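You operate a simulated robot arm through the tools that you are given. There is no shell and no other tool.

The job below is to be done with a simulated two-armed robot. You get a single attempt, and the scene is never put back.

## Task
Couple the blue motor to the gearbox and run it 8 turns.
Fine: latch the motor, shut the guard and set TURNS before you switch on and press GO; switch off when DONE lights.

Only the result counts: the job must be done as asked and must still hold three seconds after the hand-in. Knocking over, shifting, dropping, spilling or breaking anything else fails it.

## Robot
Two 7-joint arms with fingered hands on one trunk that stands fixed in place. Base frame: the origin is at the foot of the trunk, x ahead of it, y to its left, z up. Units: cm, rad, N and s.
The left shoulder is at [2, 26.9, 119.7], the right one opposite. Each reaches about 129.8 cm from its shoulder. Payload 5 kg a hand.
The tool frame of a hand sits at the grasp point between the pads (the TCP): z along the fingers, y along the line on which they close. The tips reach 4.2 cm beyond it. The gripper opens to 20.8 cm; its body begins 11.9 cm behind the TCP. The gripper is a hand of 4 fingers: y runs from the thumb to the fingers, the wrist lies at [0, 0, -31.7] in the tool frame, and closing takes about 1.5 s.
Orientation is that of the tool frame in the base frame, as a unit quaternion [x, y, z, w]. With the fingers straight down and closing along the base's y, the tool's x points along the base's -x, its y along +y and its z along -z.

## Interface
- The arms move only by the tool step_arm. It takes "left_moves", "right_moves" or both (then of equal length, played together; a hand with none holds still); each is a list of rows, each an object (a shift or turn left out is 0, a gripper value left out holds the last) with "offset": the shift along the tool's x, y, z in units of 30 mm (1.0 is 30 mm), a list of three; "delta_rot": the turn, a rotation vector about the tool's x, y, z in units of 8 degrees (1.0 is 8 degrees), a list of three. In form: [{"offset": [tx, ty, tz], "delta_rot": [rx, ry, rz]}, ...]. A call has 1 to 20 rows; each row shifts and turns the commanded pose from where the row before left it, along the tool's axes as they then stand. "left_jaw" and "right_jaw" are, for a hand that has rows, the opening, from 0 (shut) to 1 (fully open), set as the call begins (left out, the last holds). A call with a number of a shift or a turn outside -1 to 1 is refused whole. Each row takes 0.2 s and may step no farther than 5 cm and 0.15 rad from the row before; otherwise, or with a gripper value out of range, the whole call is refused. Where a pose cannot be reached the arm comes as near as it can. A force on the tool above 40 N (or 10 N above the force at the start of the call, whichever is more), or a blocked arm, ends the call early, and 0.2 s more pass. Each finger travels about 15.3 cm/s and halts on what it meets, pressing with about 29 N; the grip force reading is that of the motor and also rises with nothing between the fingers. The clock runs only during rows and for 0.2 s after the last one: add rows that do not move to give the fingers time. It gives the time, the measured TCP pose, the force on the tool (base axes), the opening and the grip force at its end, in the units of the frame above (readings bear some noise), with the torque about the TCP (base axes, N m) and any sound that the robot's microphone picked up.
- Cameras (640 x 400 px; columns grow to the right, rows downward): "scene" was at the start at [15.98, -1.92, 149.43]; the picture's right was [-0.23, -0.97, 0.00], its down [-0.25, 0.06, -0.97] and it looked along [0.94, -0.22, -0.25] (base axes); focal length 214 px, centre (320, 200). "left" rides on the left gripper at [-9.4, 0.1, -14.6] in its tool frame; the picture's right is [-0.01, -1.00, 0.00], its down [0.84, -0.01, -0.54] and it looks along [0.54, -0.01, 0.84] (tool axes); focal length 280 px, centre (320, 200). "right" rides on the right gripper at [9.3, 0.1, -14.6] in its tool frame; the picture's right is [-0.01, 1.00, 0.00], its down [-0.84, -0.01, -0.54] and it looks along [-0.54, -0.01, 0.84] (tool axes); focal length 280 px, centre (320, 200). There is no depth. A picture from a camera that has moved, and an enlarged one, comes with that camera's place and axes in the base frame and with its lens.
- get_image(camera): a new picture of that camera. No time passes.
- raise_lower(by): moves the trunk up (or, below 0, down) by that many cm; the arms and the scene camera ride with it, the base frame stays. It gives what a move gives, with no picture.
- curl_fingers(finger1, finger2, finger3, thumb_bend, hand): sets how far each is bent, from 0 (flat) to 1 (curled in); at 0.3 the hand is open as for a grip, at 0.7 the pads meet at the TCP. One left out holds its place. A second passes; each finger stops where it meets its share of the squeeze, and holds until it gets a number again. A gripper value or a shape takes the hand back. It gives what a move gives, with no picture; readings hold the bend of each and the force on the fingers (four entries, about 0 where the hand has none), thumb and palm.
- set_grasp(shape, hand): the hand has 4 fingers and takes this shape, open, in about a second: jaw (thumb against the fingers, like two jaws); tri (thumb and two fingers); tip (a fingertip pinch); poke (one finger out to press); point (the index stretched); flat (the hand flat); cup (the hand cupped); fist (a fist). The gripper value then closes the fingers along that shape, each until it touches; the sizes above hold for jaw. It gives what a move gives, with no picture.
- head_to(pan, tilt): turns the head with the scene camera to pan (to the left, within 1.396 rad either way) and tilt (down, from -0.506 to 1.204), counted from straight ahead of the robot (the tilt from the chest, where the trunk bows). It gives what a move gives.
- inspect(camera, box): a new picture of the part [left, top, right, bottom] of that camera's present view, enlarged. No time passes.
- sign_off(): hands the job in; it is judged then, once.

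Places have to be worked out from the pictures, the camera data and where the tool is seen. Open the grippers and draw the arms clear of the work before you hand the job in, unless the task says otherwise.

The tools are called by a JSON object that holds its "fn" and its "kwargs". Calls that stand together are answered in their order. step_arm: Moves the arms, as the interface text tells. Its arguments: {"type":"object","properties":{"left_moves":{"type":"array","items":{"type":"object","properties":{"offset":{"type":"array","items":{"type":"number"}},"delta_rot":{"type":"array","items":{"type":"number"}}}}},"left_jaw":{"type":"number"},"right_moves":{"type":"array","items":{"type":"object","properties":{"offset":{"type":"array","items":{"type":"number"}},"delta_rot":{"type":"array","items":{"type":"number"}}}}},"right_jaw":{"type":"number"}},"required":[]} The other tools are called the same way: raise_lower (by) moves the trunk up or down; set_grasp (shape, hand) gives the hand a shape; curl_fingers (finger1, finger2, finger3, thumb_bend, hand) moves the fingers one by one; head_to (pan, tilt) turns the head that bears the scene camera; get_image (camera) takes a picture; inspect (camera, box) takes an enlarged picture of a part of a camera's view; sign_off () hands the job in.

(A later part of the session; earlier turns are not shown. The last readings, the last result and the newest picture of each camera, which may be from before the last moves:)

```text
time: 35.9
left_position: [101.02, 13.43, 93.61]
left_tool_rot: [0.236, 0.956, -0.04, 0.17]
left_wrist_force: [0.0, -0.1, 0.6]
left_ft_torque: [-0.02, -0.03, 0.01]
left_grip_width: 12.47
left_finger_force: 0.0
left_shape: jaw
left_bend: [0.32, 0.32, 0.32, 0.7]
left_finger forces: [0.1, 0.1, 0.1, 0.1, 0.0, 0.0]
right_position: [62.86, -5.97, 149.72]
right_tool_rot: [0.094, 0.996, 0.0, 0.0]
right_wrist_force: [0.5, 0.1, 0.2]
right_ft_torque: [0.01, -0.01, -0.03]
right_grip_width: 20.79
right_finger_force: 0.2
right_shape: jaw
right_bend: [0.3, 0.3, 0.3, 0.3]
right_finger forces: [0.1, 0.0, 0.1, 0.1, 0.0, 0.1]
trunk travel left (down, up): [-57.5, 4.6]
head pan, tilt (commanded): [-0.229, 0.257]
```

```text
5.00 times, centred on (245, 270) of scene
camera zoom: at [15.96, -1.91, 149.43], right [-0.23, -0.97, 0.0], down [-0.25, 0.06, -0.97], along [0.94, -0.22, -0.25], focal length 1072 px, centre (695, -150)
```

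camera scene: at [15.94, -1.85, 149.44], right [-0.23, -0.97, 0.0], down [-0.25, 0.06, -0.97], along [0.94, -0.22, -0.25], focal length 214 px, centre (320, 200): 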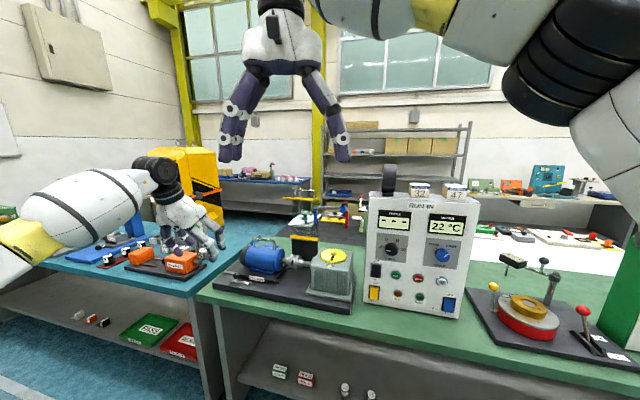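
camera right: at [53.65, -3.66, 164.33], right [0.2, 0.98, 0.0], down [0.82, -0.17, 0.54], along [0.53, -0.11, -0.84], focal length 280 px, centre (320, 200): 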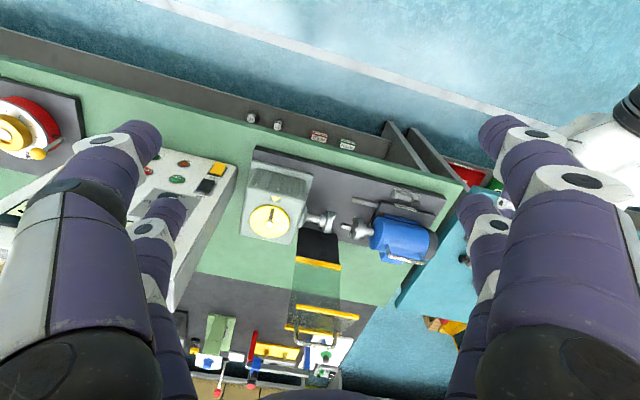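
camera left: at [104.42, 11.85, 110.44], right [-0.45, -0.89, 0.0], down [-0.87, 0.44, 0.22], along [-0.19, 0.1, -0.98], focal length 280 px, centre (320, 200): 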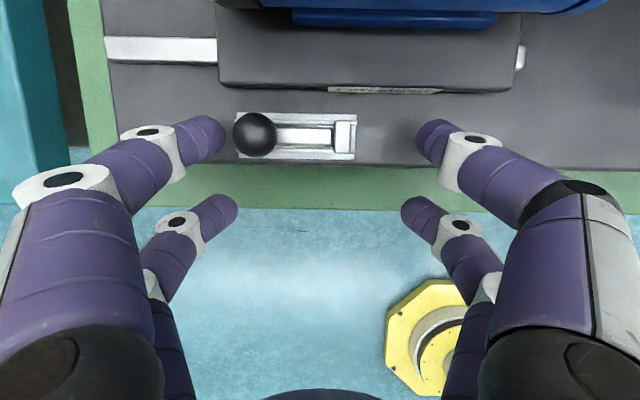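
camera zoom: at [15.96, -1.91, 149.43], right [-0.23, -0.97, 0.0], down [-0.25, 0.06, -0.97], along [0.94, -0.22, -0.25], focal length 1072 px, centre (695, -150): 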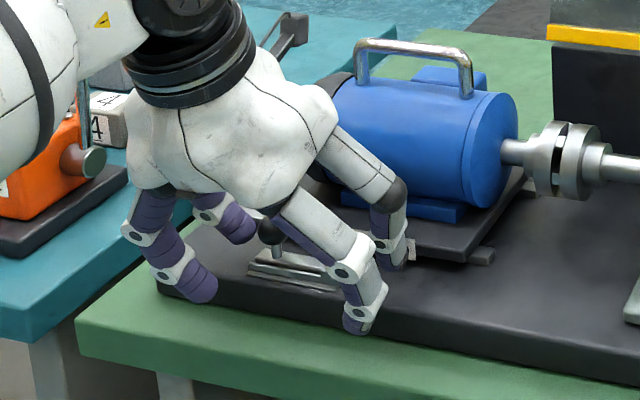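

The left finger is right beside the knob. I push it right along the bolt in 1 cm steps.

{"fn": "step_arm", "kwargs": {"left_moves": [{"offset": [0, -0.3, 0]}, {"offset": [0, -0.3, 0]}, {"offset": [0, -0.3, 0]}, {"offset": [0, -0.3, 0]}, {"offset": [0, 0, 0]}]}}

{"fn": "get_image", "kwargs": {"camera": "left"}}

```text
time: 37.1
left_position: [99.52, 10.31, 93.62]
left_tool_rot: [0.236, 0.956, -0.041, 0.17]
left_wrist_force: [0.2, -0.1, 0.5]
left_ft_torque: [0.02, 0.02, 0.0]
left_grip_width: 12.48
left_finger_force: 0.0
left_shape: jaw
left_bend: [0.32, 0.32, 0.32, 0.7]
left_finger forces: [0.0, 0.1, 0.0, 0.0, 0.1, 0.1]
right_position: [62.97, -5.82, 149.84]
right_tool_rot: [0.094, 0.996, 0.0, 0.0]
right_wrist_force: [-0.1, 0.4, -1.0]
right_ft_torque: [0.01, -0.03, 0.03]
right_grip_width: 20.78
right_finger_force: 0.0
right_shape: jaw
right_bend: [0.3, 0.3, 0.3, 0.3]
right_finger forces: [0.0, 0.0, 0.0, 0.0, 0.1, 0.0]
trunk travel left (down, up): [-57.5, 4.6]
head pan, tilt (commanded): [-0.229, 0.257]
```

```text
taken
camera left: at [102.83, 8.71, 110.51], right [-0.45, -0.89, 0.0], down [-0.87, 0.44, 0.22], along [-0.2, 0.1, -0.98], focal length 280 px, centre (320, 200)
```

left: 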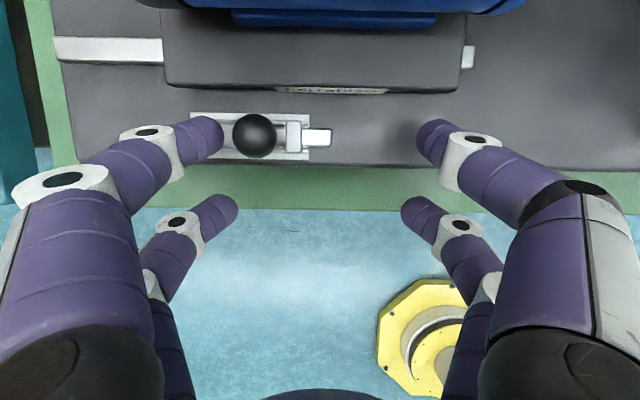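

The bolt now passes under the bridge. I push a little further to find the end of its travel.

{"fn": "step_arm", "kwargs": {"left_moves": [{"offset": [0, -0.2, 0]}, {"offset": [0, -0.2, 0]}, {"offset": [0, 0, 0]}]}}

{"fn": "get_image", "kwargs": {"camera": "left"}}

```text
time: 37.9
left_position: [98.89, 9.4, 93.65]
left_tool_rot: [0.235, 0.956, -0.041, 0.17]
left_wrist_force: [2.1, 2.7, 1.2]
left_ft_torque: [0.13, -0.2, 0.08]
left_grip_width: 12.58
left_finger_force: 0.1
left_shape: jaw
left_bend: [0.3, 0.32, 0.32, 0.7]
left_finger forces: [3.6, 0.0, 0.0, 0.1, 0.0, 0.1]
right_position: [62.9, -5.91, 149.76]
right_tool_rot: [0.094, 0.996, 0.0, 0.0]
right_wrist_force: [0.2, 0.1, 0.0]
right_ft_torque: [0.0, 0.03, -0.03]
right_grip_width: 20.81
right_finger_force: 0.0
right_shape: jaw
right_bend: [0.3, 0.3, 0.3, 0.3]
right_finger forces: [0.1, 0.1, 0.0, 0.0, 0.1, 0.0]
trunk travel left (down, up): [-57.5, 4.6]
head pan, tilt (commanded): [-0.229, 0.257]
```

```text
taken
camera left: at [102.24, 7.8, 110.45], right [-0.45, -0.89, 0.0], down [-0.87, 0.44, 0.22], along [-0.19, 0.1, -0.98], focal length 280 px, centre (320, 200)
```

left: 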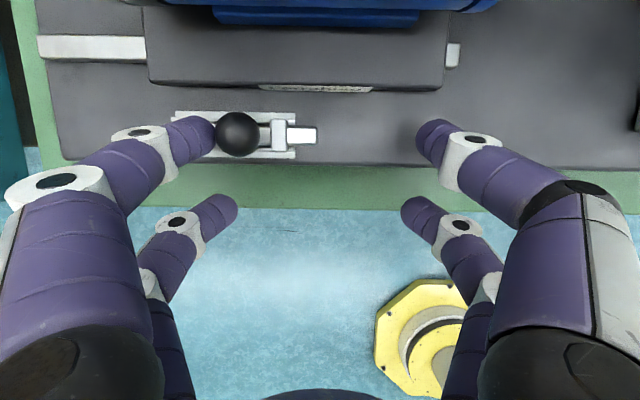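

The finger meets the end stop (3.6 N, knob no longer advances), so the bolt is fully home. I ease off and lift straight up.

{"fn": "step_arm", "kwargs": {"left_moves": [{"offset": [0, 0.4, 0]}, {"offset": [0, 0, -0.9]}, {"offset": [0, 0, -0.9]}, {"offset": [0, 0, -0.9]}, {"offset": [0, 0, -0.9]}, {"offset": [0, 0, -0.9]}, {"offset": [0, 0, -0.9]}, {"offset": [0, 0, 0]}]}}

{"fn": "get_image", "kwargs": {"camera": "left"}}

{"fn": "inspect", "kwargs": {"camera": "scene", "box": [210, 230, 310, 310]}}

```text
time: 39.7
left_position: [94.41, 13.07, 108.77]
left_tool_rot: [0.235, 0.957, -0.041, 0.168]
left_wrist_force: [0.2, -0.5, -0.6]
left_ft_torque: [-0.04, 0.04, -0.02]
left_grip_width: 12.48
left_finger_force: 0.0
left_shape: jaw
left_bend: [0.32, 0.32, 0.32, 0.7]
left_finger forces: [0.1, 0.0, 0.0, 0.1, 0.0, 0.0]
right_position: [63.14, -5.91, 149.75]
right_tool_rot: [0.094, 0.996, 0.0, -0.002]
right_wrist_force: [-0.7, 1.2, 0.0]
right_ft_torque: [0.0, 0.06, 0.01]
right_grip_width: 20.77
right_finger_force: 0.1
right_shape: jaw
right_bend: [0.3, 0.3, 0.3, 0.3]
right_finger forces: [0.1, 0.1, 0.1, 0.0, 0.0, 0.0]
trunk travel left (down, up): [-57.5, 4.6]
head pan, tilt (commanded): [-0.229, 0.257]
```

```text
taken
camera left: at [97.82, 11.37, 125.59], right [-0.45, -0.89, 0.0], down [-0.87, 0.44, 0.22], along [-0.2, 0.1, -0.98], focal length 280 px, centre (320, 200)
```

left: 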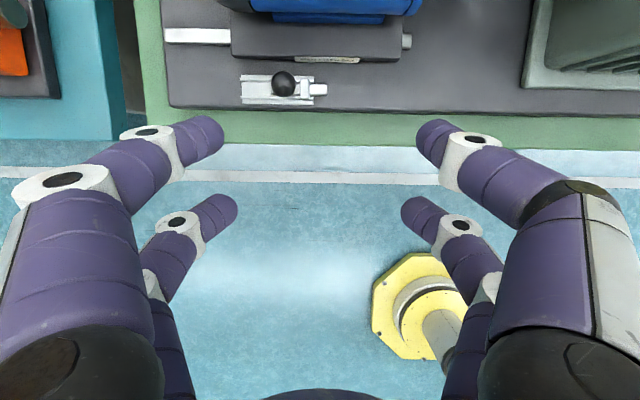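

```text
5.00 times, centred on (260, 270) of scene
camera zoom: at [16.04, -1.9, 149.41], right [-0.23, -0.97, 0.0], down [-0.25, 0.06, -0.97], along [0.94, -0.22, -0.26], focal length 1072 px, centre (620, -150)
```

zoom: 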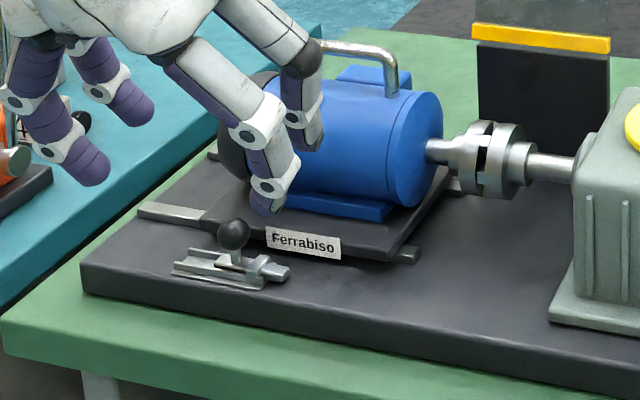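

The bolt is thrown. For the guard I triangulate the handle at about (115.5, -17.5, 128), hinge about (112, -16.5, 105); it must swing ~100° toward me. I park the left hand back to the left, and raise the trunk 4 cm for reach.

{"fn": "step_arm", "kwargs": {"left_moves": [{"offset": [0.3, 0.9, -0.9]}, {"offset": [0.3, 0.9, -0.9]}, {"offset": [0.3, 0.9, -0.9]}, {"offset": [0.3, 0.9, -0.9]}, {"offset": [0.9, 0.6, -0.5]}, {"offset": [0.9, 0.6, -0.5]}, {"offset": [0.9, 0.6, -0.5]}, {"offset": [0.9, 0.6, -0.5]}, {"offset": [0.9, 0, -0.5]}, {"offset": [0.9, 0, -0.5]}, {"offset": [0.9, 0, -0.5]}, {"offset": [0, 0, 0]}]}}

{"fn": "raise_lower", "kwargs": {"by": 4}}

{"fn": "get_image", "kwargs": {"camera": "scene"}}

```text
time: 42.3
left_position: [77.66, 41.93, 121.0]
left_tool_rot: [0.236, 0.956, -0.042, 0.169]
left_wrist_force: [0.2, -0.8, -0.6]
left_ft_torque: [0.03, 0.06, -0.03]
left_grip_width: 12.48
left_finger_force: 0.1
left_shape: jaw
left_bend: [0.32, 0.32, 0.32, 0.7]
left_finger forces: [0.0, 0.1, 0.0, 0.0, 0.1, 0.0]
right_position: [63.01, -6.0, 149.77]
right_tool_rot: [0.095, 0.996, 0.001, 0.0]
right_wrist_force: [-0.5, -0.4, -0.9]
right_ft_torque: [0.06, 0.04, 0.01]
right_grip_width: 20.8
right_finger_force: 0.1
right_shape: jaw
right_bend: [0.3, 0.3, 0.3, 0.3]
right_finger forces: [0.0, 0.0, 0.0, 0.1, 0.0, 0.0]
trunk travel left (down, up): [-57.5, 4.6]
head pan, tilt (commanded): [-0.229, 0.257]
```

```text
time: 43.1
left_position: [77.68, 42.22, 125.11]
left_tool_rot: [0.235, 0.956, -0.04, 0.169]
left_wrist_force: [0.3, -0.1, 0.0]
left_ft_torque: [-0.06, 0.07, 0.0]
left_grip_width: 12.45
left_finger_force: 0.0
left_shape: jaw
left_bend: [0.32, 0.32, 0.32, 0.7]
left_finger forces: [0.1, 0.0, 0.0, 0.1, 0.0, 0.0]
right_position: [63.08, -5.81, 153.66]
right_tool_rot: [0.094, 0.996, 0.0, -0.001]
right_wrist_force: [1.0, 0.0, -1.2]
right_ft_torque: [0.0, 0.07, -0.02]
right_grip_width: 20.78
right_finger_force: 0.0
right_shape: jaw
right_bend: [0.3, 0.3, 0.3, 0.3]
right_finger forces: [0.0, 0.0, 0.0, 0.0, 0.1, 0.0]
trunk travel left (down, up): [-61.5, 0.6]
head pan, tilt (commanded): [-0.229, 0.257]
```

```text
taken
camera scene: at [16.01, -1.9, 153.41], right [-0.23, -0.97, 0.0], down [-0.25, 0.06, -0.97], along [0.94, -0.22, -0.26], focal length 214 px, centre (320, 200)
```

scene: 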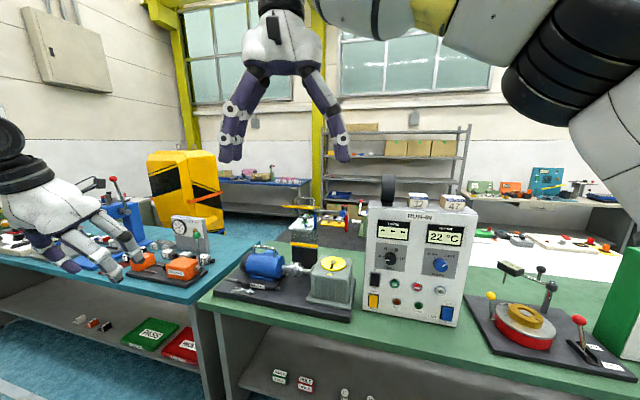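

I close the right jaw and pitch the right hand forward to about 34° below horizontal, keeping it high.

{"fn": "step_arm", "kwargs": {"right_moves": [{"offset": [-0.667, 0, 0], "delta_rot": [0, -1, 0]}, {"offset": [-0.66, 0, 0.093], "delta_rot": [0, -1, 0]}, {"offset": [-0.641, 0, 0.184], "delta_rot": [0, -1, 0]}, {"offset": [-0.609, 0, 0.271], "delta_rot": [0, -1, 0]}, {"offset": [-0.566, 0, 0.353], "delta_rot": [0, -1, 0]}, {"offset": [-0.511, 0, 0.429], "delta_rot": [0, -1, 0]}, {"offset": [-0.446, 0, 0.496], "delta_rot": [0, -1, 0]}, {"offset": [0, 0, 0]}], "right_jaw": 0}}

{"fn": "get_image", "kwargs": {"camera": "right"}}

{"fn": "get_image", "kwargs": {"camera": "scene"}}

```text
time: 44.9
left_position: [77.54, 42.15, 125.25]
left_tool_rot: [0.235, 0.956, -0.041, 0.17]
left_wrist_force: [-0.3, 0.3, 0.0]
left_ft_torque: [0.02, -0.02, 0.02]
left_grip_width: 12.45
left_finger_force: 0.0
left_shape: jaw
left_bend: [0.32, 0.32, 0.32, 0.7]
left_finger forces: [0.1, 0.0, 0.1, 0.1, 0.1, 0.1]
right_position: [76.6, -8.49, 153.88]
right_tool_rot: [0.084, 0.879, -0.044, 0.468]
right_wrist_force: [-1.3, 0.5, 0.1]
right_ft_torque: [0.01, -0.03, 0.0]
right_grip_width: 0.03
right_finger_force: 28.9
right_shape: jaw
right_bend: [0.7, 0.7, 0.7, 0.7]
right_finger forces: [0.1, 0.0, 0.1, 0.1, 0.0, 0.0]
trunk travel left (down, up): [-61.5, 0.6]
head pan, tilt (commanded): [-0.229, 0.257]
```

```text
taken
camera right: at [59.48, -4.84, 154.14], right [0.2, 0.98, 0.01], down [0.02, -0.02, 1.0], along [0.98, -0.2, -0.02], focal length 280 px, centre (320, 200)
```

right: 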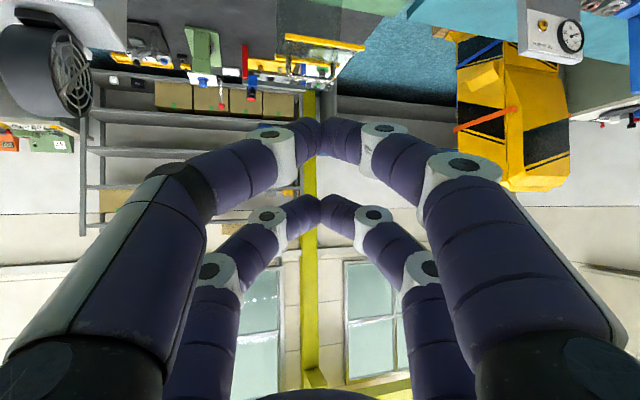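

```text
taken
camera scene: at [15.87, -1.9, 153.45], right [-0.23, -0.97, 0.0], down [-0.25, 0.06, -0.97], along [0.94, -0.22, -0.25], focal length 214 px, centre (320, 200)
```

scene: 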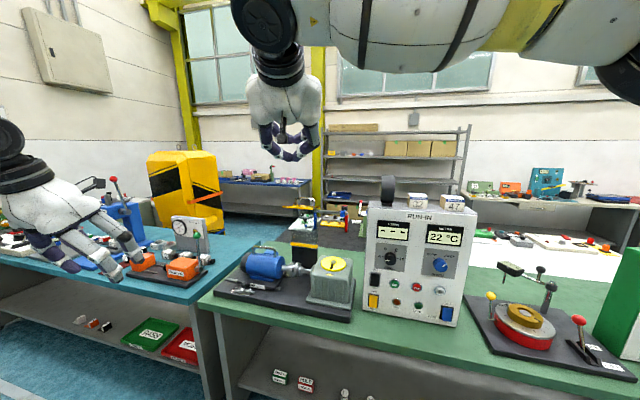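

The right camera (below the hand, picture inverted) sees the guard. I zoom in on it from both cameras.

{"fn": "inspect", "kwargs": {"camera": "right", "box": [230, 0, 390, 100]}}

{"fn": "inspect", "kwargs": {"camera": "scene", "box": [270, 180, 370, 280]}}

```text
4.00 times, centred on (310, 50) of right
camera zoom: at [59.48, -4.84, 154.14], right [0.2, 0.98, 0.01], down [0.02, -0.02, 1.0], along [0.98, -0.2, -0.02], focal length 1122 px, centre (360, 800)
```

zoom: 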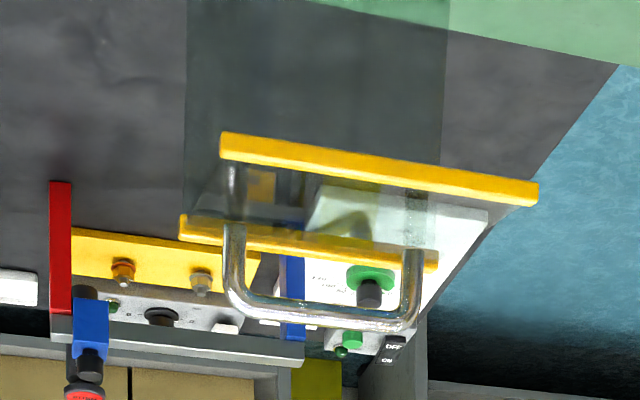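

```text
4.00 times, centred on (320, 230) of scene
camera zoom: at [15.87, -1.9, 153.45], right [-0.23, -0.97, 0.0], down [-0.25, 0.06, -0.97], along [0.94, -0.22, -0.25], focal length 858 px, centre (320, 80)
```

zoom: 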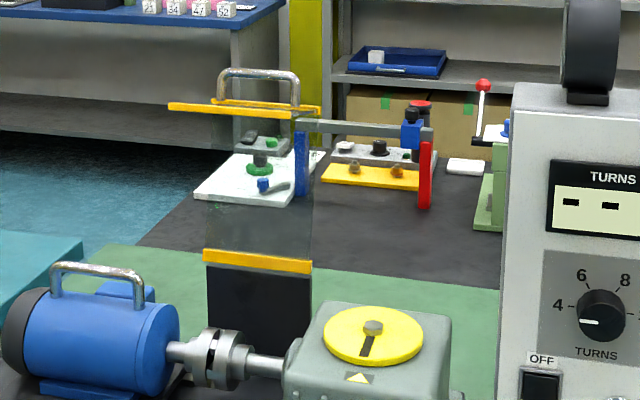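

Handle confirmed at about (115.4, -17.6, 128). I move the closed right hand forward toward a hover just above and beyond the handle bar.

{"fn": "step_arm", "kwargs": {"right_moves": [{"offset": [-0.231, -0.036, 0.957]}, {"offset": [-0.231, -0.036, 0.957]}, {"offset": [-0.231, -0.036, 0.957]}, {"offset": [-0.231, -0.036, 0.957]}, {"offset": [-0.231, -0.036, 0.957]}, {"offset": [-0.231, -0.036, 0.957]}, {"offset": [-0.231, -0.036, 0.957]}, {"offset": [-0.231, -0.036, 0.957]}, {"offset": [-0.231, -0.036, 0.957]}, {"offset": [-0.231, -0.036, 0.957]}, {"offset": [-0.231, -0.036, 0.957]}, {"offset": [0, 0, 0]}]}}

{"fn": "get_image", "kwargs": {"camera": "right"}}

{"fn": "get_image", "kwargs": {"camera": "scene"}}

{"fn": "get_image", "kwargs": {"camera": "left"}}

```text
time: 47.5
left_position: [77.65, 42.13, 125.41]
left_tool_rot: [0.236, 0.956, -0.041, 0.17]
left_wrist_force: [-1.2, -1.2, 0.1]
left_ft_torque: [0.03, -0.03, 0.04]
left_grip_width: 12.49
left_finger_force: 0.0
left_shape: jaw
left_bend: [0.32, 0.32, 0.32, 0.7]
left_finger forces: [0.1, 0.0, 0.0, 0.0, 0.0, 0.0]
right_position: [106.21, -15.43, 142.6]
right_tool_rot: [0.084, 0.879, -0.044, 0.468]
right_wrist_force: [-1.7, 0.1, 0.2]
right_ft_torque: [0.03, 0.03, 0.03]
right_grip_width: 0.01
right_finger_force: 29.5
right_shape: jaw
right_bend: [0.7, 0.7, 0.7, 0.7]
right_finger forces: [0.0, 0.1, 0.1, 0.0, 0.0, 0.0]
trunk travel left (down, up): [-61.5, 0.6]
head pan, tilt (commanded): [-0.229, 0.257]
```

```text
taken
camera right: at [89.19, -11.85, 142.85], right [0.2, 0.98, 0.01], down [0.02, -0.02, 1.0], along [0.98, -0.2, -0.02], focal length 280 px, centre (320, 200)
```

right: 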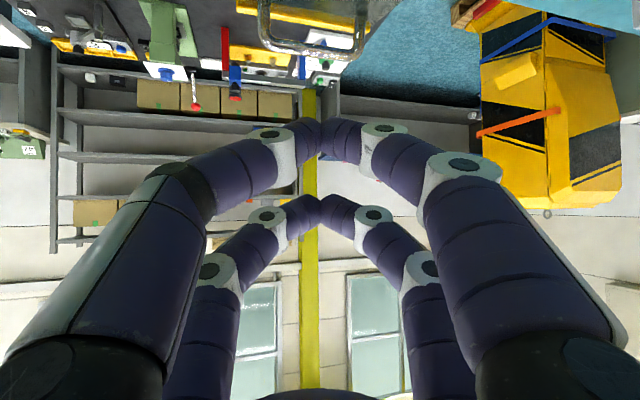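

```text
taken
camera scene: at [15.83, -1.93, 153.46], right [-0.23, -0.97, 0.0], down [-0.25, 0.06, -0.97], along [0.94, -0.22, -0.25], focal length 214 px, centre (320, 200)
```

scene: 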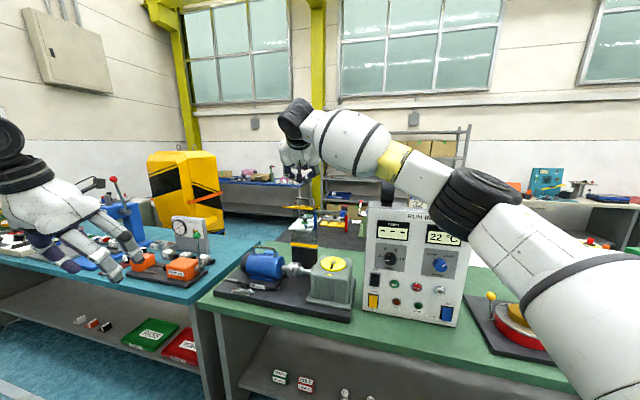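

```text
taken
camera left: at [80.94, 40.46, 142.12], right [-0.45, -0.89, 0.0], down [-0.87, 0.44, 0.22], along [-0.19, 0.1, -0.98], focal length 280 px, centre (320, 200)
```

left: 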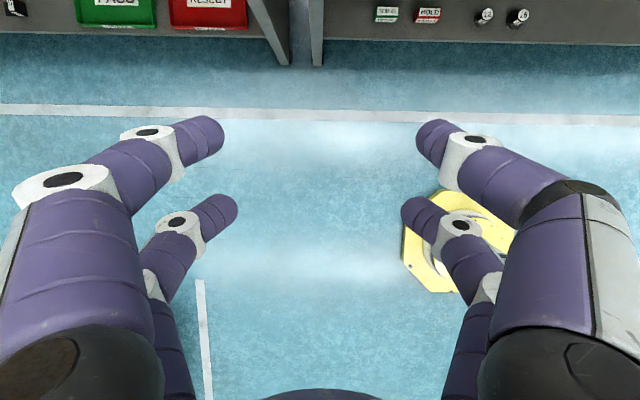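

To monitor the guard from the side, I turn the left hand up and toward the guard so its camera looks across at it.

{"fn": "step_arm", "kwargs": {"left_moves": [{"delta_rot": [0, -0.972, 0]}, {"delta_rot": [0, -0.972, 0]}, {"delta_rot": [0, -0.972, 0]}, {"delta_rot": [0, -0.972, 0]}, {"delta_rot": [0, -0.972, 0]}, {"delta_rot": [0, -0.972, 0]}, {"delta_rot": [0, -0.972, 0]}, {"delta_rot": [0, -0.972, 0]}, {"delta_rot": [0, -0.972, 0]}, {"delta_rot": [0.95, 0, 0]}, {"delta_rot": [0.95, 0, 0]}, {"delta_rot": [0.95, 0, 0]}]}}

{"fn": "get_image", "kwargs": {"camera": "left"}}

```text
time: 50.1
left_position: [78.33, 42.59, 123.8]
left_tool_rot: [0.286, 0.66, -0.258, 0.646]
left_wrist_force: [-4.0, -3.3, 5.2]
left_ft_torque: [-0.05, 0.64, 0.35]
left_grip_width: 12.47
left_finger_force: 0.1
left_shape: jaw
left_bend: [0.32, 0.32, 0.32, 0.7]
left_finger forces: [0.0, 0.0, 0.1, 0.1, 0.0, 0.1]
left hand out of reach, approached as far as the arm can: row 11
right_position: [106.67, -15.12, 142.05]
right_tool_rot: [0.082, 0.88, -0.044, 0.466]
right_wrist_force: [1.6, 2.6, -2.6]
right_ft_torque: [-0.26, -0.11, -0.32]
right_grip_width: 0.0
right_finger_force: 29.3
right_shape: jaw
right_bend: [0.7, 0.7, 0.7, 0.7]
right_finger forces: [0.0, 0.1, 0.0, 0.0, 0.0, 0.0]
trunk travel left (down, up): [-61.5, 0.6]
head pan, tilt (commanded): [-0.229, 0.257]
```

```text
taken
camera left: at [68.08, 52.61, 133.53], right [-0.71, -0.71, -0.01], down [-0.39, 0.41, -0.82], along [0.59, -0.58, -0.57], focal length 280 px, centre (320, 200)
```

left: 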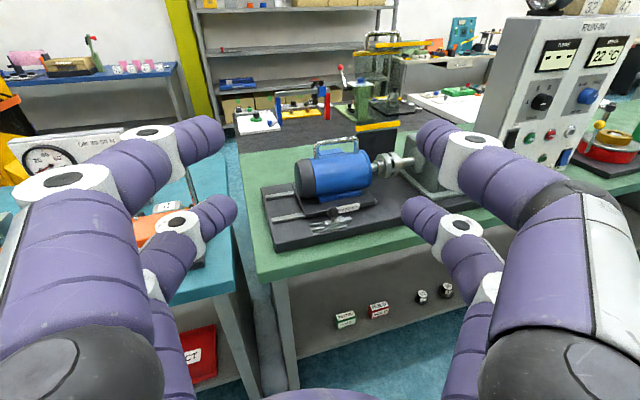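

Good side view. I bring the right hand the rest of the way to the hover point above the handle.

{"fn": "step_arm", "kwargs": {"right_moves": [{"offset": [-0.231, -0.036, 0.957]}, {"offset": [-0.231, -0.036, 0.957]}, {"offset": [-0.231, -0.036, 0.957]}, {"offset": [-0.231, -0.036, 0.957]}, {"offset": [0, 0, 0]}]}}

{"fn": "get_image", "kwargs": {"camera": "left"}}

{"fn": "get_image", "kwargs": {"camera": "right"}}

{"fn": "inspect", "kwargs": {"camera": "scene", "box": [250, 130, 370, 250]}}

```text
time: 51.3
left_position: [77.94, 41.9, 124.39]
left_tool_rot: [0.278, 0.66, -0.272, 0.643]
left_wrist_force: [0.2, -1.0, 0.3]
left_ft_torque: [-0.03, -0.01, -0.02]
left_grip_width: 12.47
left_finger_force: 0.1
left_shape: jaw
left_bend: [0.32, 0.32, 0.32, 0.7]
left_finger forces: [0.0, 0.0, 0.0, 0.0, 0.0, 0.0]
right_position: [117.55, -18.26, 138.14]
right_tool_rot: [0.084, 0.879, -0.044, 0.467]
right_wrist_force: [0.5, -1.7, -1.7]
right_ft_torque: [0.11, -0.03, 0.13]
right_grip_width: 0.01
right_finger_force: 29.0
right_shape: jaw
right_bend: [0.7, 0.7, 0.7, 0.7]
right_finger forces: [0.1, 0.0, 0.0, 0.1, 0.1, 0.0]
trunk travel left (down, up): [-61.5, 0.6]
head pan, tilt (commanded): [-0.229, 0.257]
```

```text
taken
camera left: at [68.03, 52.43, 133.91], right [-0.72, -0.7, 0.02], down [-0.4, 0.39, -0.83], along [0.57, -0.6, -0.56], focal length 280 px, centre (320, 200)
```

left: 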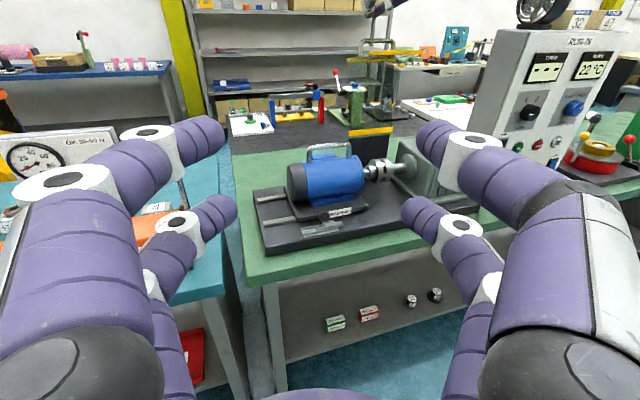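

```text
taken
camera right: at [100.37, -14.57, 138.46], right [0.2, 0.98, 0.01], down [0.02, -0.02, 1.0], along [0.98, -0.2, -0.03], focal length 280 px, centre (320, 200)
```

right: 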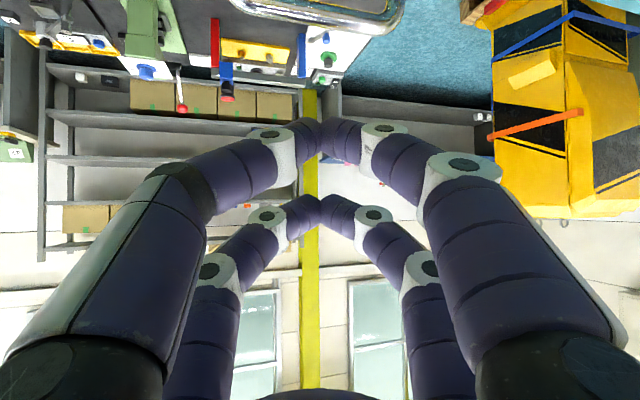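

```text
3.33 times, centred on (310, 190) of scene
camera zoom: at [16.01, -2.0, 153.43], right [-0.23, -0.97, 0.0], down [-0.25, 0.06, -0.97], along [0.94, -0.22, -0.26], focal length 715 px, centre (353, 233)
```

zoom: 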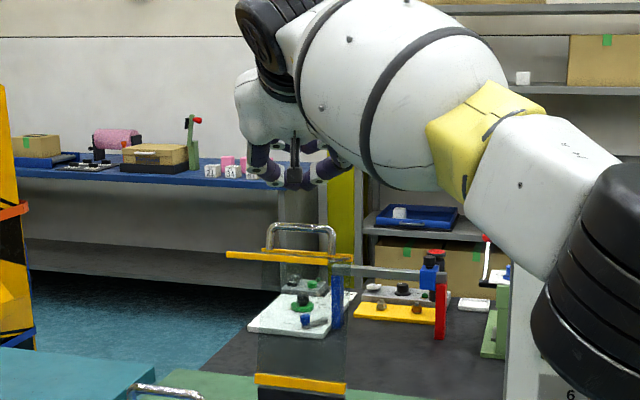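

The geometry matches well (prong tip and handle project where I compute them). I lower the prong just beyond the handle bar.

{"fn": "step_arm", "kwargs": {"right_moves": [{"offset": [0.43, 0.027, 0.344]}, {"offset": [0.43, 0.027, 0.344]}, {"offset": [0.43, 0.027, 0.344]}, {"offset": [0, 0, 0]}]}}

{"fn": "inspect", "kwargs": {"camera": "scene", "box": [270, 150, 350, 230]}}

{"fn": "inspect", "kwargs": {"camera": "left", "box": [310, 0, 450, 100]}}

{"fn": "get_image", "kwargs": {"camera": "right"}}

```text
time: 52.3
left_position: [77.81, 42.18, 124.38]
left_tool_rot: [0.277, 0.659, -0.272, 0.644]
left_wrist_force: [-0.3, 0.0, 0.9]
left_ft_torque: [0.0, 0.0, 0.04]
left_grip_width: 12.48
left_finger_force: 0.0
left_shape: jaw
left_bend: [0.32, 0.32, 0.32, 0.7]
left_finger forces: [0.0, 0.1, 0.0, 0.0, 0.1, 0.0]
right_position: [117.68, -17.74, 133.46]
right_tool_rot: [0.084, 0.878, -0.045, 0.468]
right_wrist_force: [-0.2, 0.1, 0.2]
right_ft_torque: [-0.01, 0.03, -0.03]
right_grip_width: 0.02
right_finger_force: 29.7
right_shape: jaw
right_bend: [0.7, 0.7, 0.7, 0.7]
right_finger forces: [0.1, 0.0, 0.0, 0.0, 0.1, 0.1]
trunk travel left (down, up): [-61.5, 0.6]
head pan, tilt (commanded): [-0.229, 0.257]
```

```text
5.00 times, centred on (310, 190) of scene
camera zoom: at [15.87, -1.9, 153.45], right [-0.23, -0.97, 0.0], down [-0.25, 0.06, -0.97], along [0.94, -0.22, -0.25], focal length 1072 px, centre (370, 250)
```

zoom: 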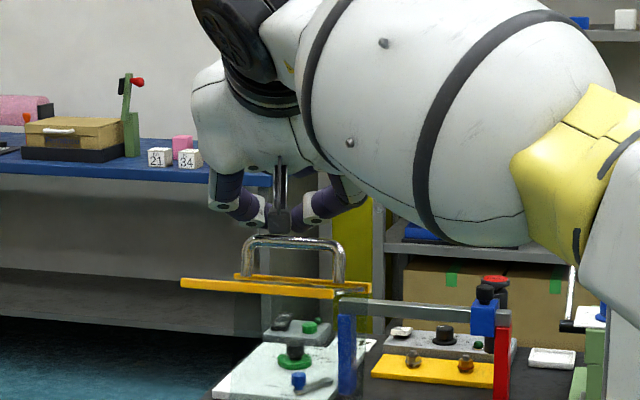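

```text
4.00 times, centred on (380, 50) of left
camera zoom: at [67.88, 52.56, 133.94], right [-0.72, -0.7, 0.02], down [-0.4, 0.39, -0.83], along [0.57, -0.6, -0.56], focal length 1122 px, centre (80, 800)
```

zoom: 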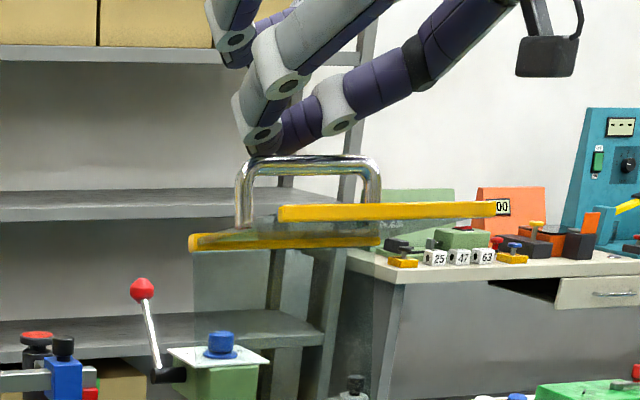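

```text
taken
camera right: at [100.61, -14.19, 133.81], right [0.2, 0.98, 0.01], down [0.02, -0.02, 1.0], along [0.98, -0.2, -0.02], focal length 280 px, centre (320, 200)
```

right: 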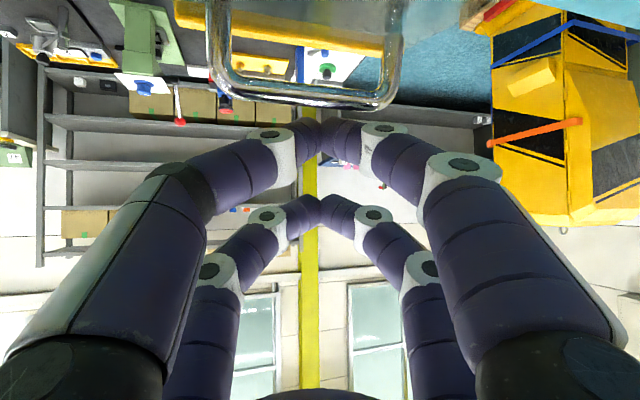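

The prong tip is just past the bar at its top level. I slide it ~2 cm further along its own axis so it sits deeper behind the bar.

{"fn": "step_arm", "kwargs": {"right_moves": [{"offset": [0, 0, 0.33]}, {"offset": [0, 0, 0.33]}, {"offset": [0.1, 0, 0]}, {"offset": [0, 0, 0]}]}}

{"fn": "inspect", "kwargs": {"camera": "left", "box": [310, 0, 450, 100]}}

```text
time: 53.3
left_position: [77.96, 42.18, 124.41]
left_tool_rot: [0.277, 0.659, -0.272, 0.644]
left_wrist_force: [0.0, 0.0, 0.7]
left_ft_torque: [-0.02, 0.04, 0.0]
left_grip_width: 12.51
left_finger_force: 0.0
left_shape: jaw
left_bend: [0.32, 0.32, 0.32, 0.7]
left_finger forces: [0.1, 0.0, 0.1, 0.1, 0.0, 0.0]
right_position: [119.03, -17.87, 132.07]
right_tool_rot: [0.084, 0.879, -0.045, 0.467]
right_wrist_force: [0.1, 0.4, -0.8]
right_ft_torque: [0.0, 0.01, 0.0]
right_grip_width: 0.0
right_finger_force: 29.2
right_shape: jaw
right_bend: [0.7, 0.7, 0.7, 0.7]
right_finger forces: [0.0, 0.1, 0.0, 0.0, 0.0, 0.1]
trunk travel left (down, up): [-61.5, 0.6]
head pan, tilt (commanded): [-0.229, 0.257]
```

```text
4.00 times, centred on (380, 50) of left
camera zoom: at [67.91, 52.58, 133.91], right [-0.72, -0.7, 0.02], down [-0.4, 0.39, -0.83], along [0.57, -0.6, -0.56], focal length 1122 px, centre (80, 800)
```

zoom: 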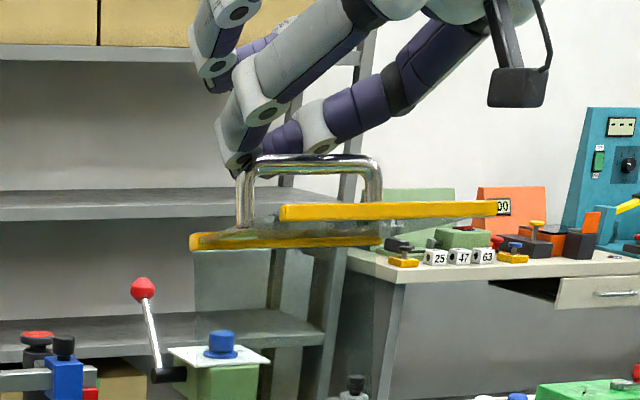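

The prong is now behind the bar. I pull gently along the closing direction toward me.

{"fn": "step_arm", "kwargs": {"right_moves": [{"offset": [0.179, 0.095, -0.265]}, {"offset": [0.179, 0.095, -0.265]}, {"offset": [0.179, 0.095, -0.265]}, {"offset": [0.179, 0.095, -0.265]}, {"offset": [0.179, 0.095, -0.265]}, {"offset": [0, 0, 0]}]}}

{"fn": "inspect", "kwargs": {"camera": "left", "box": [310, 0, 450, 100]}}

```text
time: 54.7
left_position: [77.81, 42.14, 124.4]
left_tool_rot: [0.277, 0.659, -0.272, 0.644]
left_wrist_force: [0.0, 0.6, 1.3]
left_ft_torque: [-0.01, 0.0, 0.0]
left_grip_width: 12.48
left_finger_force: 0.0
left_shape: jaw
left_bend: [0.32, 0.32, 0.32, 0.7]
left_finger forces: [0.0, 0.0, 0.1, 0.0, 0.1, 0.0]
right_position: [114.48, -15.64, 131.96]
right_tool_rot: [0.083, 0.879, -0.044, 0.467]
right_wrist_force: [0.3, 0.4, -0.4]
right_ft_torque: [0.0, 0.03, -0.01]
right_grip_width: 0.02
right_finger_force: 28.6
right_shape: jaw
right_bend: [0.7, 0.7, 0.7, 0.7]
right_finger forces: [0.0, 0.1, 0.0, 0.0, 0.1, 0.1]
trunk travel left (down, up): [-61.5, 0.6]
head pan, tilt (commanded): [-0.229, 0.257]
```

```text
4.00 times, centred on (380, 50) of left
camera zoom: at [67.94, 52.54, 133.91], right [-0.72, -0.7, 0.02], down [-0.4, 0.39, -0.83], along [0.57, -0.6, -0.56], focal length 1122 px, centre (80, 800)
```

zoom: 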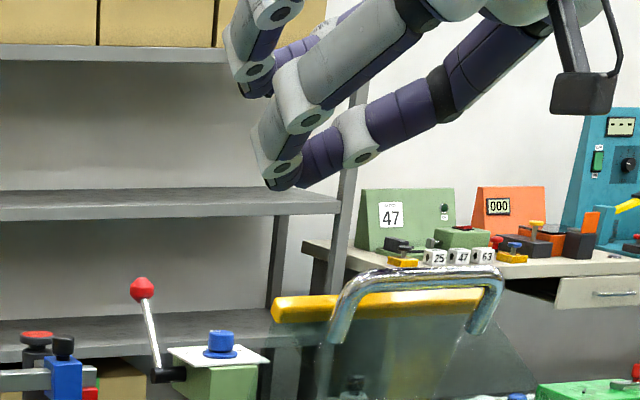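

The guard has tipped and is swinging on ahead of the hand. I let it move and watch.

{"fn": "step_arm", "kwargs": {"right_moves": [{"offset": [0, 0, 0]}, {"offset": [0, 0, 0]}]}}

{"fn": "get_image", "kwargs": {"camera": "left"}}

{"fn": "inspect", "kwargs": {"camera": "scene", "box": [230, 150, 380, 300]}}

```text
time: 55.3
left_position: [77.88, 42.24, 124.29]
left_tool_rot: [0.277, 0.66, -0.272, 0.644]
left_wrist_force: [0.7, 0.4, 0.3]
left_ft_torque: [-0.01, 0.03, -0.01]
left_grip_width: 12.49
left_finger_force: 0.0
left_shape: jaw
left_bend: [0.32, 0.32, 0.32, 0.7]
left_finger forces: [0.1, 0.0, 0.1, 0.0, 0.0, 0.0]
right_position: [114.56, -15.58, 132.02]
right_tool_rot: [0.084, 0.879, -0.044, 0.467]
right_wrist_force: [-0.1, -0.7, 0.1]
right_ft_torque: [-0.01, 0.02, -0.01]
right_grip_width: 0.03
right_finger_force: 28.9
right_shape: jaw
right_bend: [0.7, 0.7, 0.7, 0.7]
right_finger forces: [0.0, 0.0, 0.1, 0.0, 0.0, 0.0]
trunk travel left (down, up): [-61.5, 0.6]
head pan, tilt (commanded): [-0.229, 0.257]
```

```text
taken
camera left: at [67.92, 52.55, 133.92], right [-0.72, -0.7, 0.02], down [-0.4, 0.39, -0.83], along [0.57, -0.6, -0.56], focal length 280 px, centre (320, 200)
```

left: 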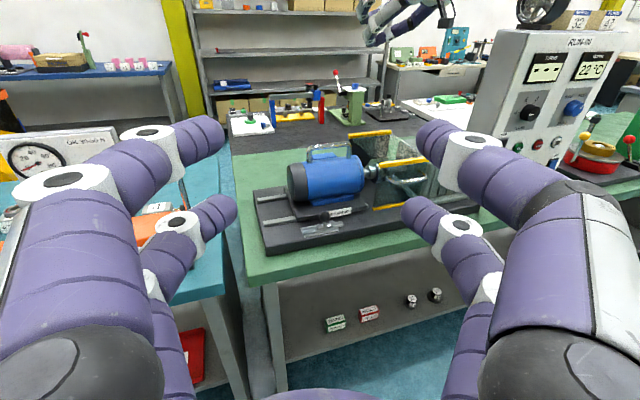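

```text
2.67 times, centred on (305, 225) of scene
camera zoom: at [15.92, -1.91, 153.44], right [-0.23, -0.97, 0.0], down [-0.25, 0.06, -0.97], along [0.94, -0.22, -0.25], focal length 572 px, centre (360, 133)
```

zoom: 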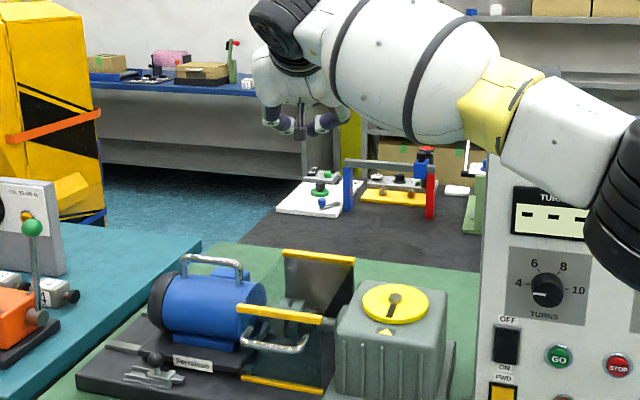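

The guard fell shut by itself. I take a close look to confirm it is fully closed.

{"fn": "inspect", "kwargs": {"camera": "left", "box": [340, 110, 460, 220]}}

{"fn": "inspect", "kwargs": {"camera": "scene", "box": [270, 235, 350, 300]}}

```text
3.64 times, centred on (400, 165) of left
camera zoom: at [67.92, 52.55, 133.92], right [-0.72, -0.7, 0.02], down [-0.4, 0.39, -0.83], along [0.57, -0.6, -0.56], focal length 1020 px, centre (29, 327)
```

zoom: 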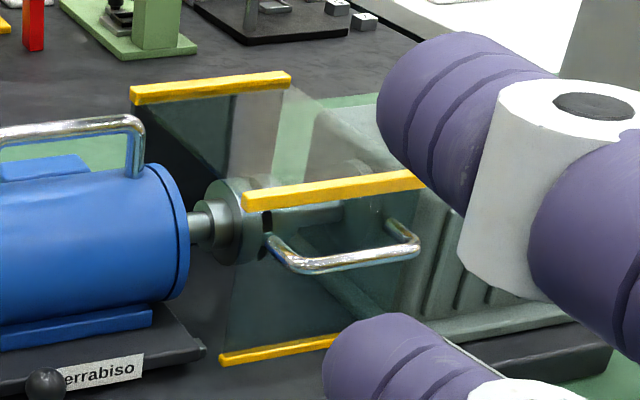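

```text
6.15 times, centred on (310, 268) of scene
camera zoom: at [15.92, -1.91, 153.44], right [-0.23, -0.97, 0.0], down [-0.25, 0.06, -0.97], along [0.94, -0.22, -0.25], focal length 1320 px, centre (382, -215)
```

zoom: 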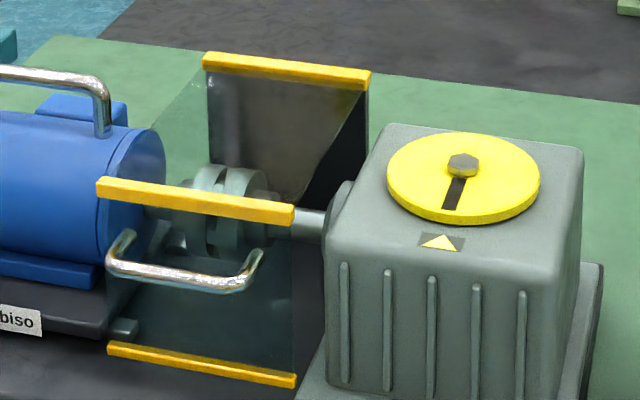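

The guard is fully shut (front top bar at z ≈ 103, front pane vertical). I retreat the right hand back and up, then bring it in front of the panel with a more level heading.

{"fn": "step_arm", "kwargs": {"right_moves": [{"offset": [0, 0, -1]}, {"offset": [0, 0, -1]}, {"offset": [0, 0, -1]}, {"offset": [0, 0, -1]}, {"offset": [0, 0, -1]}, {"offset": [0, 0, -1]}, {"offset": [0, 0, -1]}, {"offset": [0, 0, -1]}, {"offset": [0, 0, -1]}, {"offset": [0, 0, -1]}]}}

{"fn": "step_arm", "kwargs": {"right_moves": [{"offset": [0.926, -0.553, -0.342]}, {"offset": [0.926, -0.553, -0.342]}, {"offset": [0.926, -0.553, -0.342]}, {"offset": [0.926, -0.553, -0.342]}, {"offset": [0.926, -0.553, -0.342]}, {"offset": [0.926, -0.553, -0.342]}, {"offset": [0.926, -0.553, -0.342]}, {"offset": [0.926, -0.553, -0.342]}, {"offset": [0.926, -0.553, -0.342]}, {"offset": [0.926, -0.553, -0.342]}, {"delta_rot": [0, -1, 0]}, {"delta_rot": [0, -1, 0]}, {"delta_rot": [0, -1, 0]}, {"delta_rot": [0.697, 0, 0.123]}, {"delta_rot": [0.697, 0, 0.123]}, {"delta_rot": [0.697, 0, 0.123]}, {"offset": [0, 0, 0]}]}}

{"fn": "get_image", "kwargs": {"camera": "right"}}

{"fn": "get_image", "kwargs": {"camera": "scene"}}

```text
time: 57.5
left_position: [77.64, 41.98, 124.5]
left_tool_rot: [0.278, 0.659, -0.272, 0.644]
left_wrist_force: [0.1, 0.3, -0.3]
left_ft_torque: [0.03, 0.01, 0.04]
left_grip_width: 12.48
left_finger_force: 0.0
left_shape: jaw
left_bend: [0.32, 0.32, 0.32, 0.7]
left_finger forces: [0.0, 0.0, 0.0, 0.1, 0.1, 0.0]
right_position: [90.15, -11.02, 148.63]
right_tool_rot: [0.083, 0.879, -0.044, 0.468]
right_wrist_force: [0.0, 0.0, -0.2]
right_ft_torque: [0.0, -0.02, 0.03]
right_grip_width: 0.01
right_finger_force: 29.0
right_shape: jaw
right_bend: [0.7, 0.7, 0.7, 0.7]
right_finger forces: [0.0, 0.0, 0.1, 0.1, 0.1, 0.0]
trunk travel left (down, up): [-61.5, 0.6]
head pan, tilt (commanded): [-0.229, 0.257]
```

```text
time: 61.1
left_position: [77.83, 42.1, 124.38]
left_tool_rot: [0.277, 0.659, -0.272, 0.644]
left_wrist_force: [0.1, 0.0, 0.0]
left_ft_torque: [-0.03, 0.0, -0.02]
left_grip_width: 12.46
left_finger_force: 0.0
left_shape: jaw
left_bend: [0.32, 0.32, 0.32, 0.7]
left_finger forces: [0.0, 0.0, 0.1, 0.1, 0.1, 0.1]
right_position: [77.38, -32.82, 133.83]
right_tool_rot: [0.176, 0.745, -0.149, 0.626]
right_wrist_force: [0.4, 0.3, -0.5]
right_ft_torque: [0.04, 0.01, 0.0]
right_grip_width: 0.01
right_finger_force: 29.3
right_shape: jaw
right_bend: [0.7, 0.7, 0.7, 0.7]
right_finger forces: [0.1, 0.0, 0.0, 0.0, 0.0, 0.1]
right hand out of reach, approached as far as the arm can: row 8, 9, 10, 11, 14, 15, 16
trunk travel left (down, up): [-61.5, 0.6]
head pan, tilt (commanded): [-0.229, 0.257]
```

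```text
taken
camera right: at [63.08, -25.17, 126.95], right [0.45, 0.89, 0.01], down [-0.35, 0.16, 0.92], along [0.82, -0.42, 0.39], focal length 280 px, centre (320, 200)
```

right: 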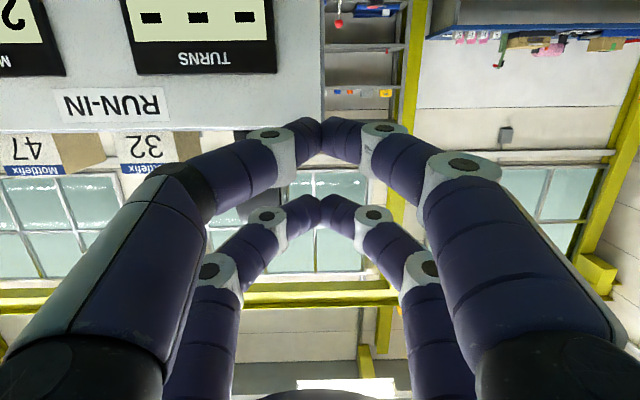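

```text
taken
camera scene: at [15.91, -1.93, 153.44], right [-0.23, -0.97, 0.0], down [-0.25, 0.06, -0.97], along [0.94, -0.22, -0.25], focal length 214 px, centre (320, 200)
```

scene: 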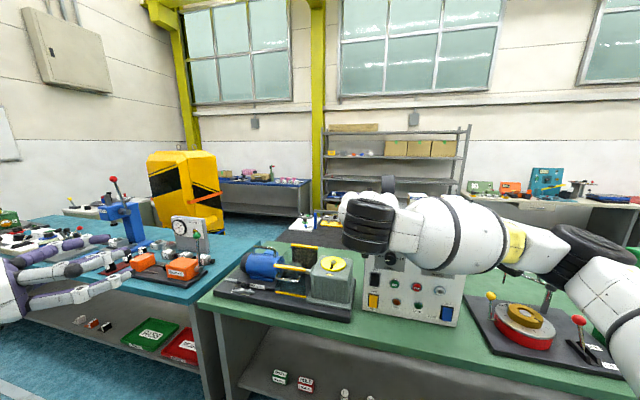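

The right arm is too folded to work at the panel comfortably; the left arm is at a better distance for it. I send the right hand back to a raised, downward-pointing pose where its camera can watch the panel.

{"fn": "step_arm", "kwargs": {"right_moves": [{"offset": [-0.57, 0, -0.61], "delta_rot": [0, 1, 0]}, {"offset": [-0.48, 0, -0.68], "delta_rot": [0, 1, 0]}, {"offset": [-0.38, 0, -0.74], "delta_rot": [0, 1, 0]}, {"offset": [-0.27, 0, -0.79], "delta_rot": [0, 1, 0]}, {"offset": [-0.16, 0, -0.82], "delta_rot": [0, 1, 0]}, {"offset": [-0.05, 0, -0.83], "delta_rot": [0, 1, 0]}, {"offset": [0.07, 0, -0.83], "delta_rot": [0, 1, 0]}, {"offset": [0.19, 0, -0.81], "delta_rot": [0, 1, 0]}, {"offset": [0.3, 0, -0.78], "delta_rot": [0, 1, 0]}, {"offset": [0.4, 0, -0.73], "delta_rot": [0, 1, 0]}, {"offset": [0, 0, 0]}]}}

{"fn": "get_image", "kwargs": {"camera": "scene"}}

{"fn": "get_image", "kwargs": {"camera": "right"}}

```text
time: 63.5
left_position: [77.95, 41.93, 124.38]
left_tool_rot: [0.277, 0.66, -0.271, 0.644]
left_wrist_force: [0.4, 0.0, 0.5]
left_ft_torque: [0.01, 0.02, 0.06]
left_grip_width: 12.49
left_finger_force: 0.1
left_shape: jaw
left_bend: [0.32, 0.32, 0.32, 0.7]
left_finger forces: [0.0, 0.1, 0.1, 0.0, 0.0, 0.0]
right_position: [66.63, -27.35, 154.27]
right_tool_rot: [0.241, 0.971, 0.0, 0.0]
right_wrist_force: [1.7, -1.0, -0.1]
right_ft_torque: [0.18, 0.09, -0.02]
right_grip_width: 0.0
right_finger_force: 29.1
right_shape: jaw
right_bend: [0.7, 0.7, 0.7, 0.7]
right_finger forces: [0.0, 0.1, 0.0, 0.1, 0.1, 0.0]
right hand out of reach, approached as far as the arm can: row 1, 2
trunk travel left (down, up): [-61.5, 0.6]
head pan, tilt (commanded): [-0.229, 0.257]
```

```text
taken
camera scene: at [15.99, -2.06, 153.42], right [-0.23, -0.97, 0.0], down [-0.25, 0.06, -0.97], along [0.94, -0.22, -0.26], focal length 214 px, centre (320, 200)
```

scene: 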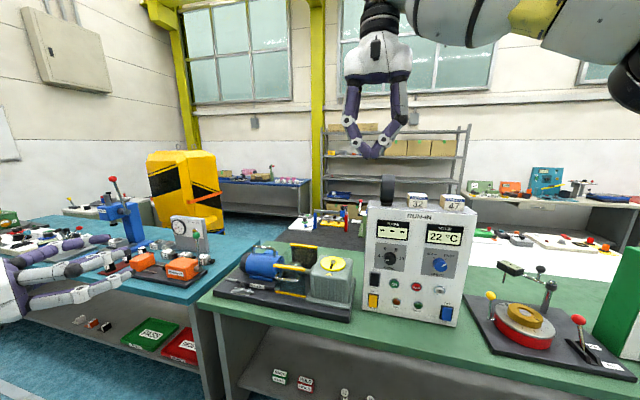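

```text
taken
camera right: at [58.22, -22.6, 168.7], right [0.48, 0.88, 0.0], down [0.74, -0.41, 0.54], along [0.47, -0.26, -0.84], focal length 280 px, centre (320, 200)
```

right: 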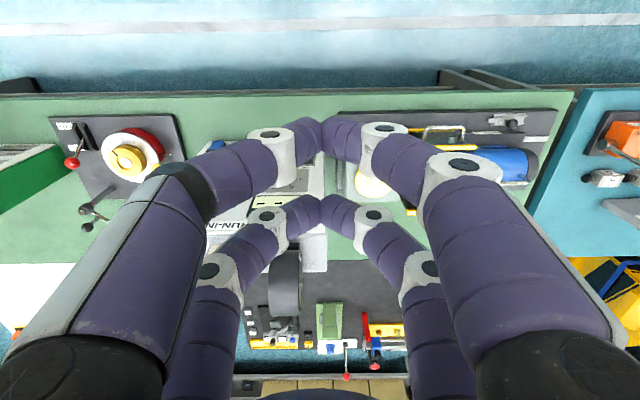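

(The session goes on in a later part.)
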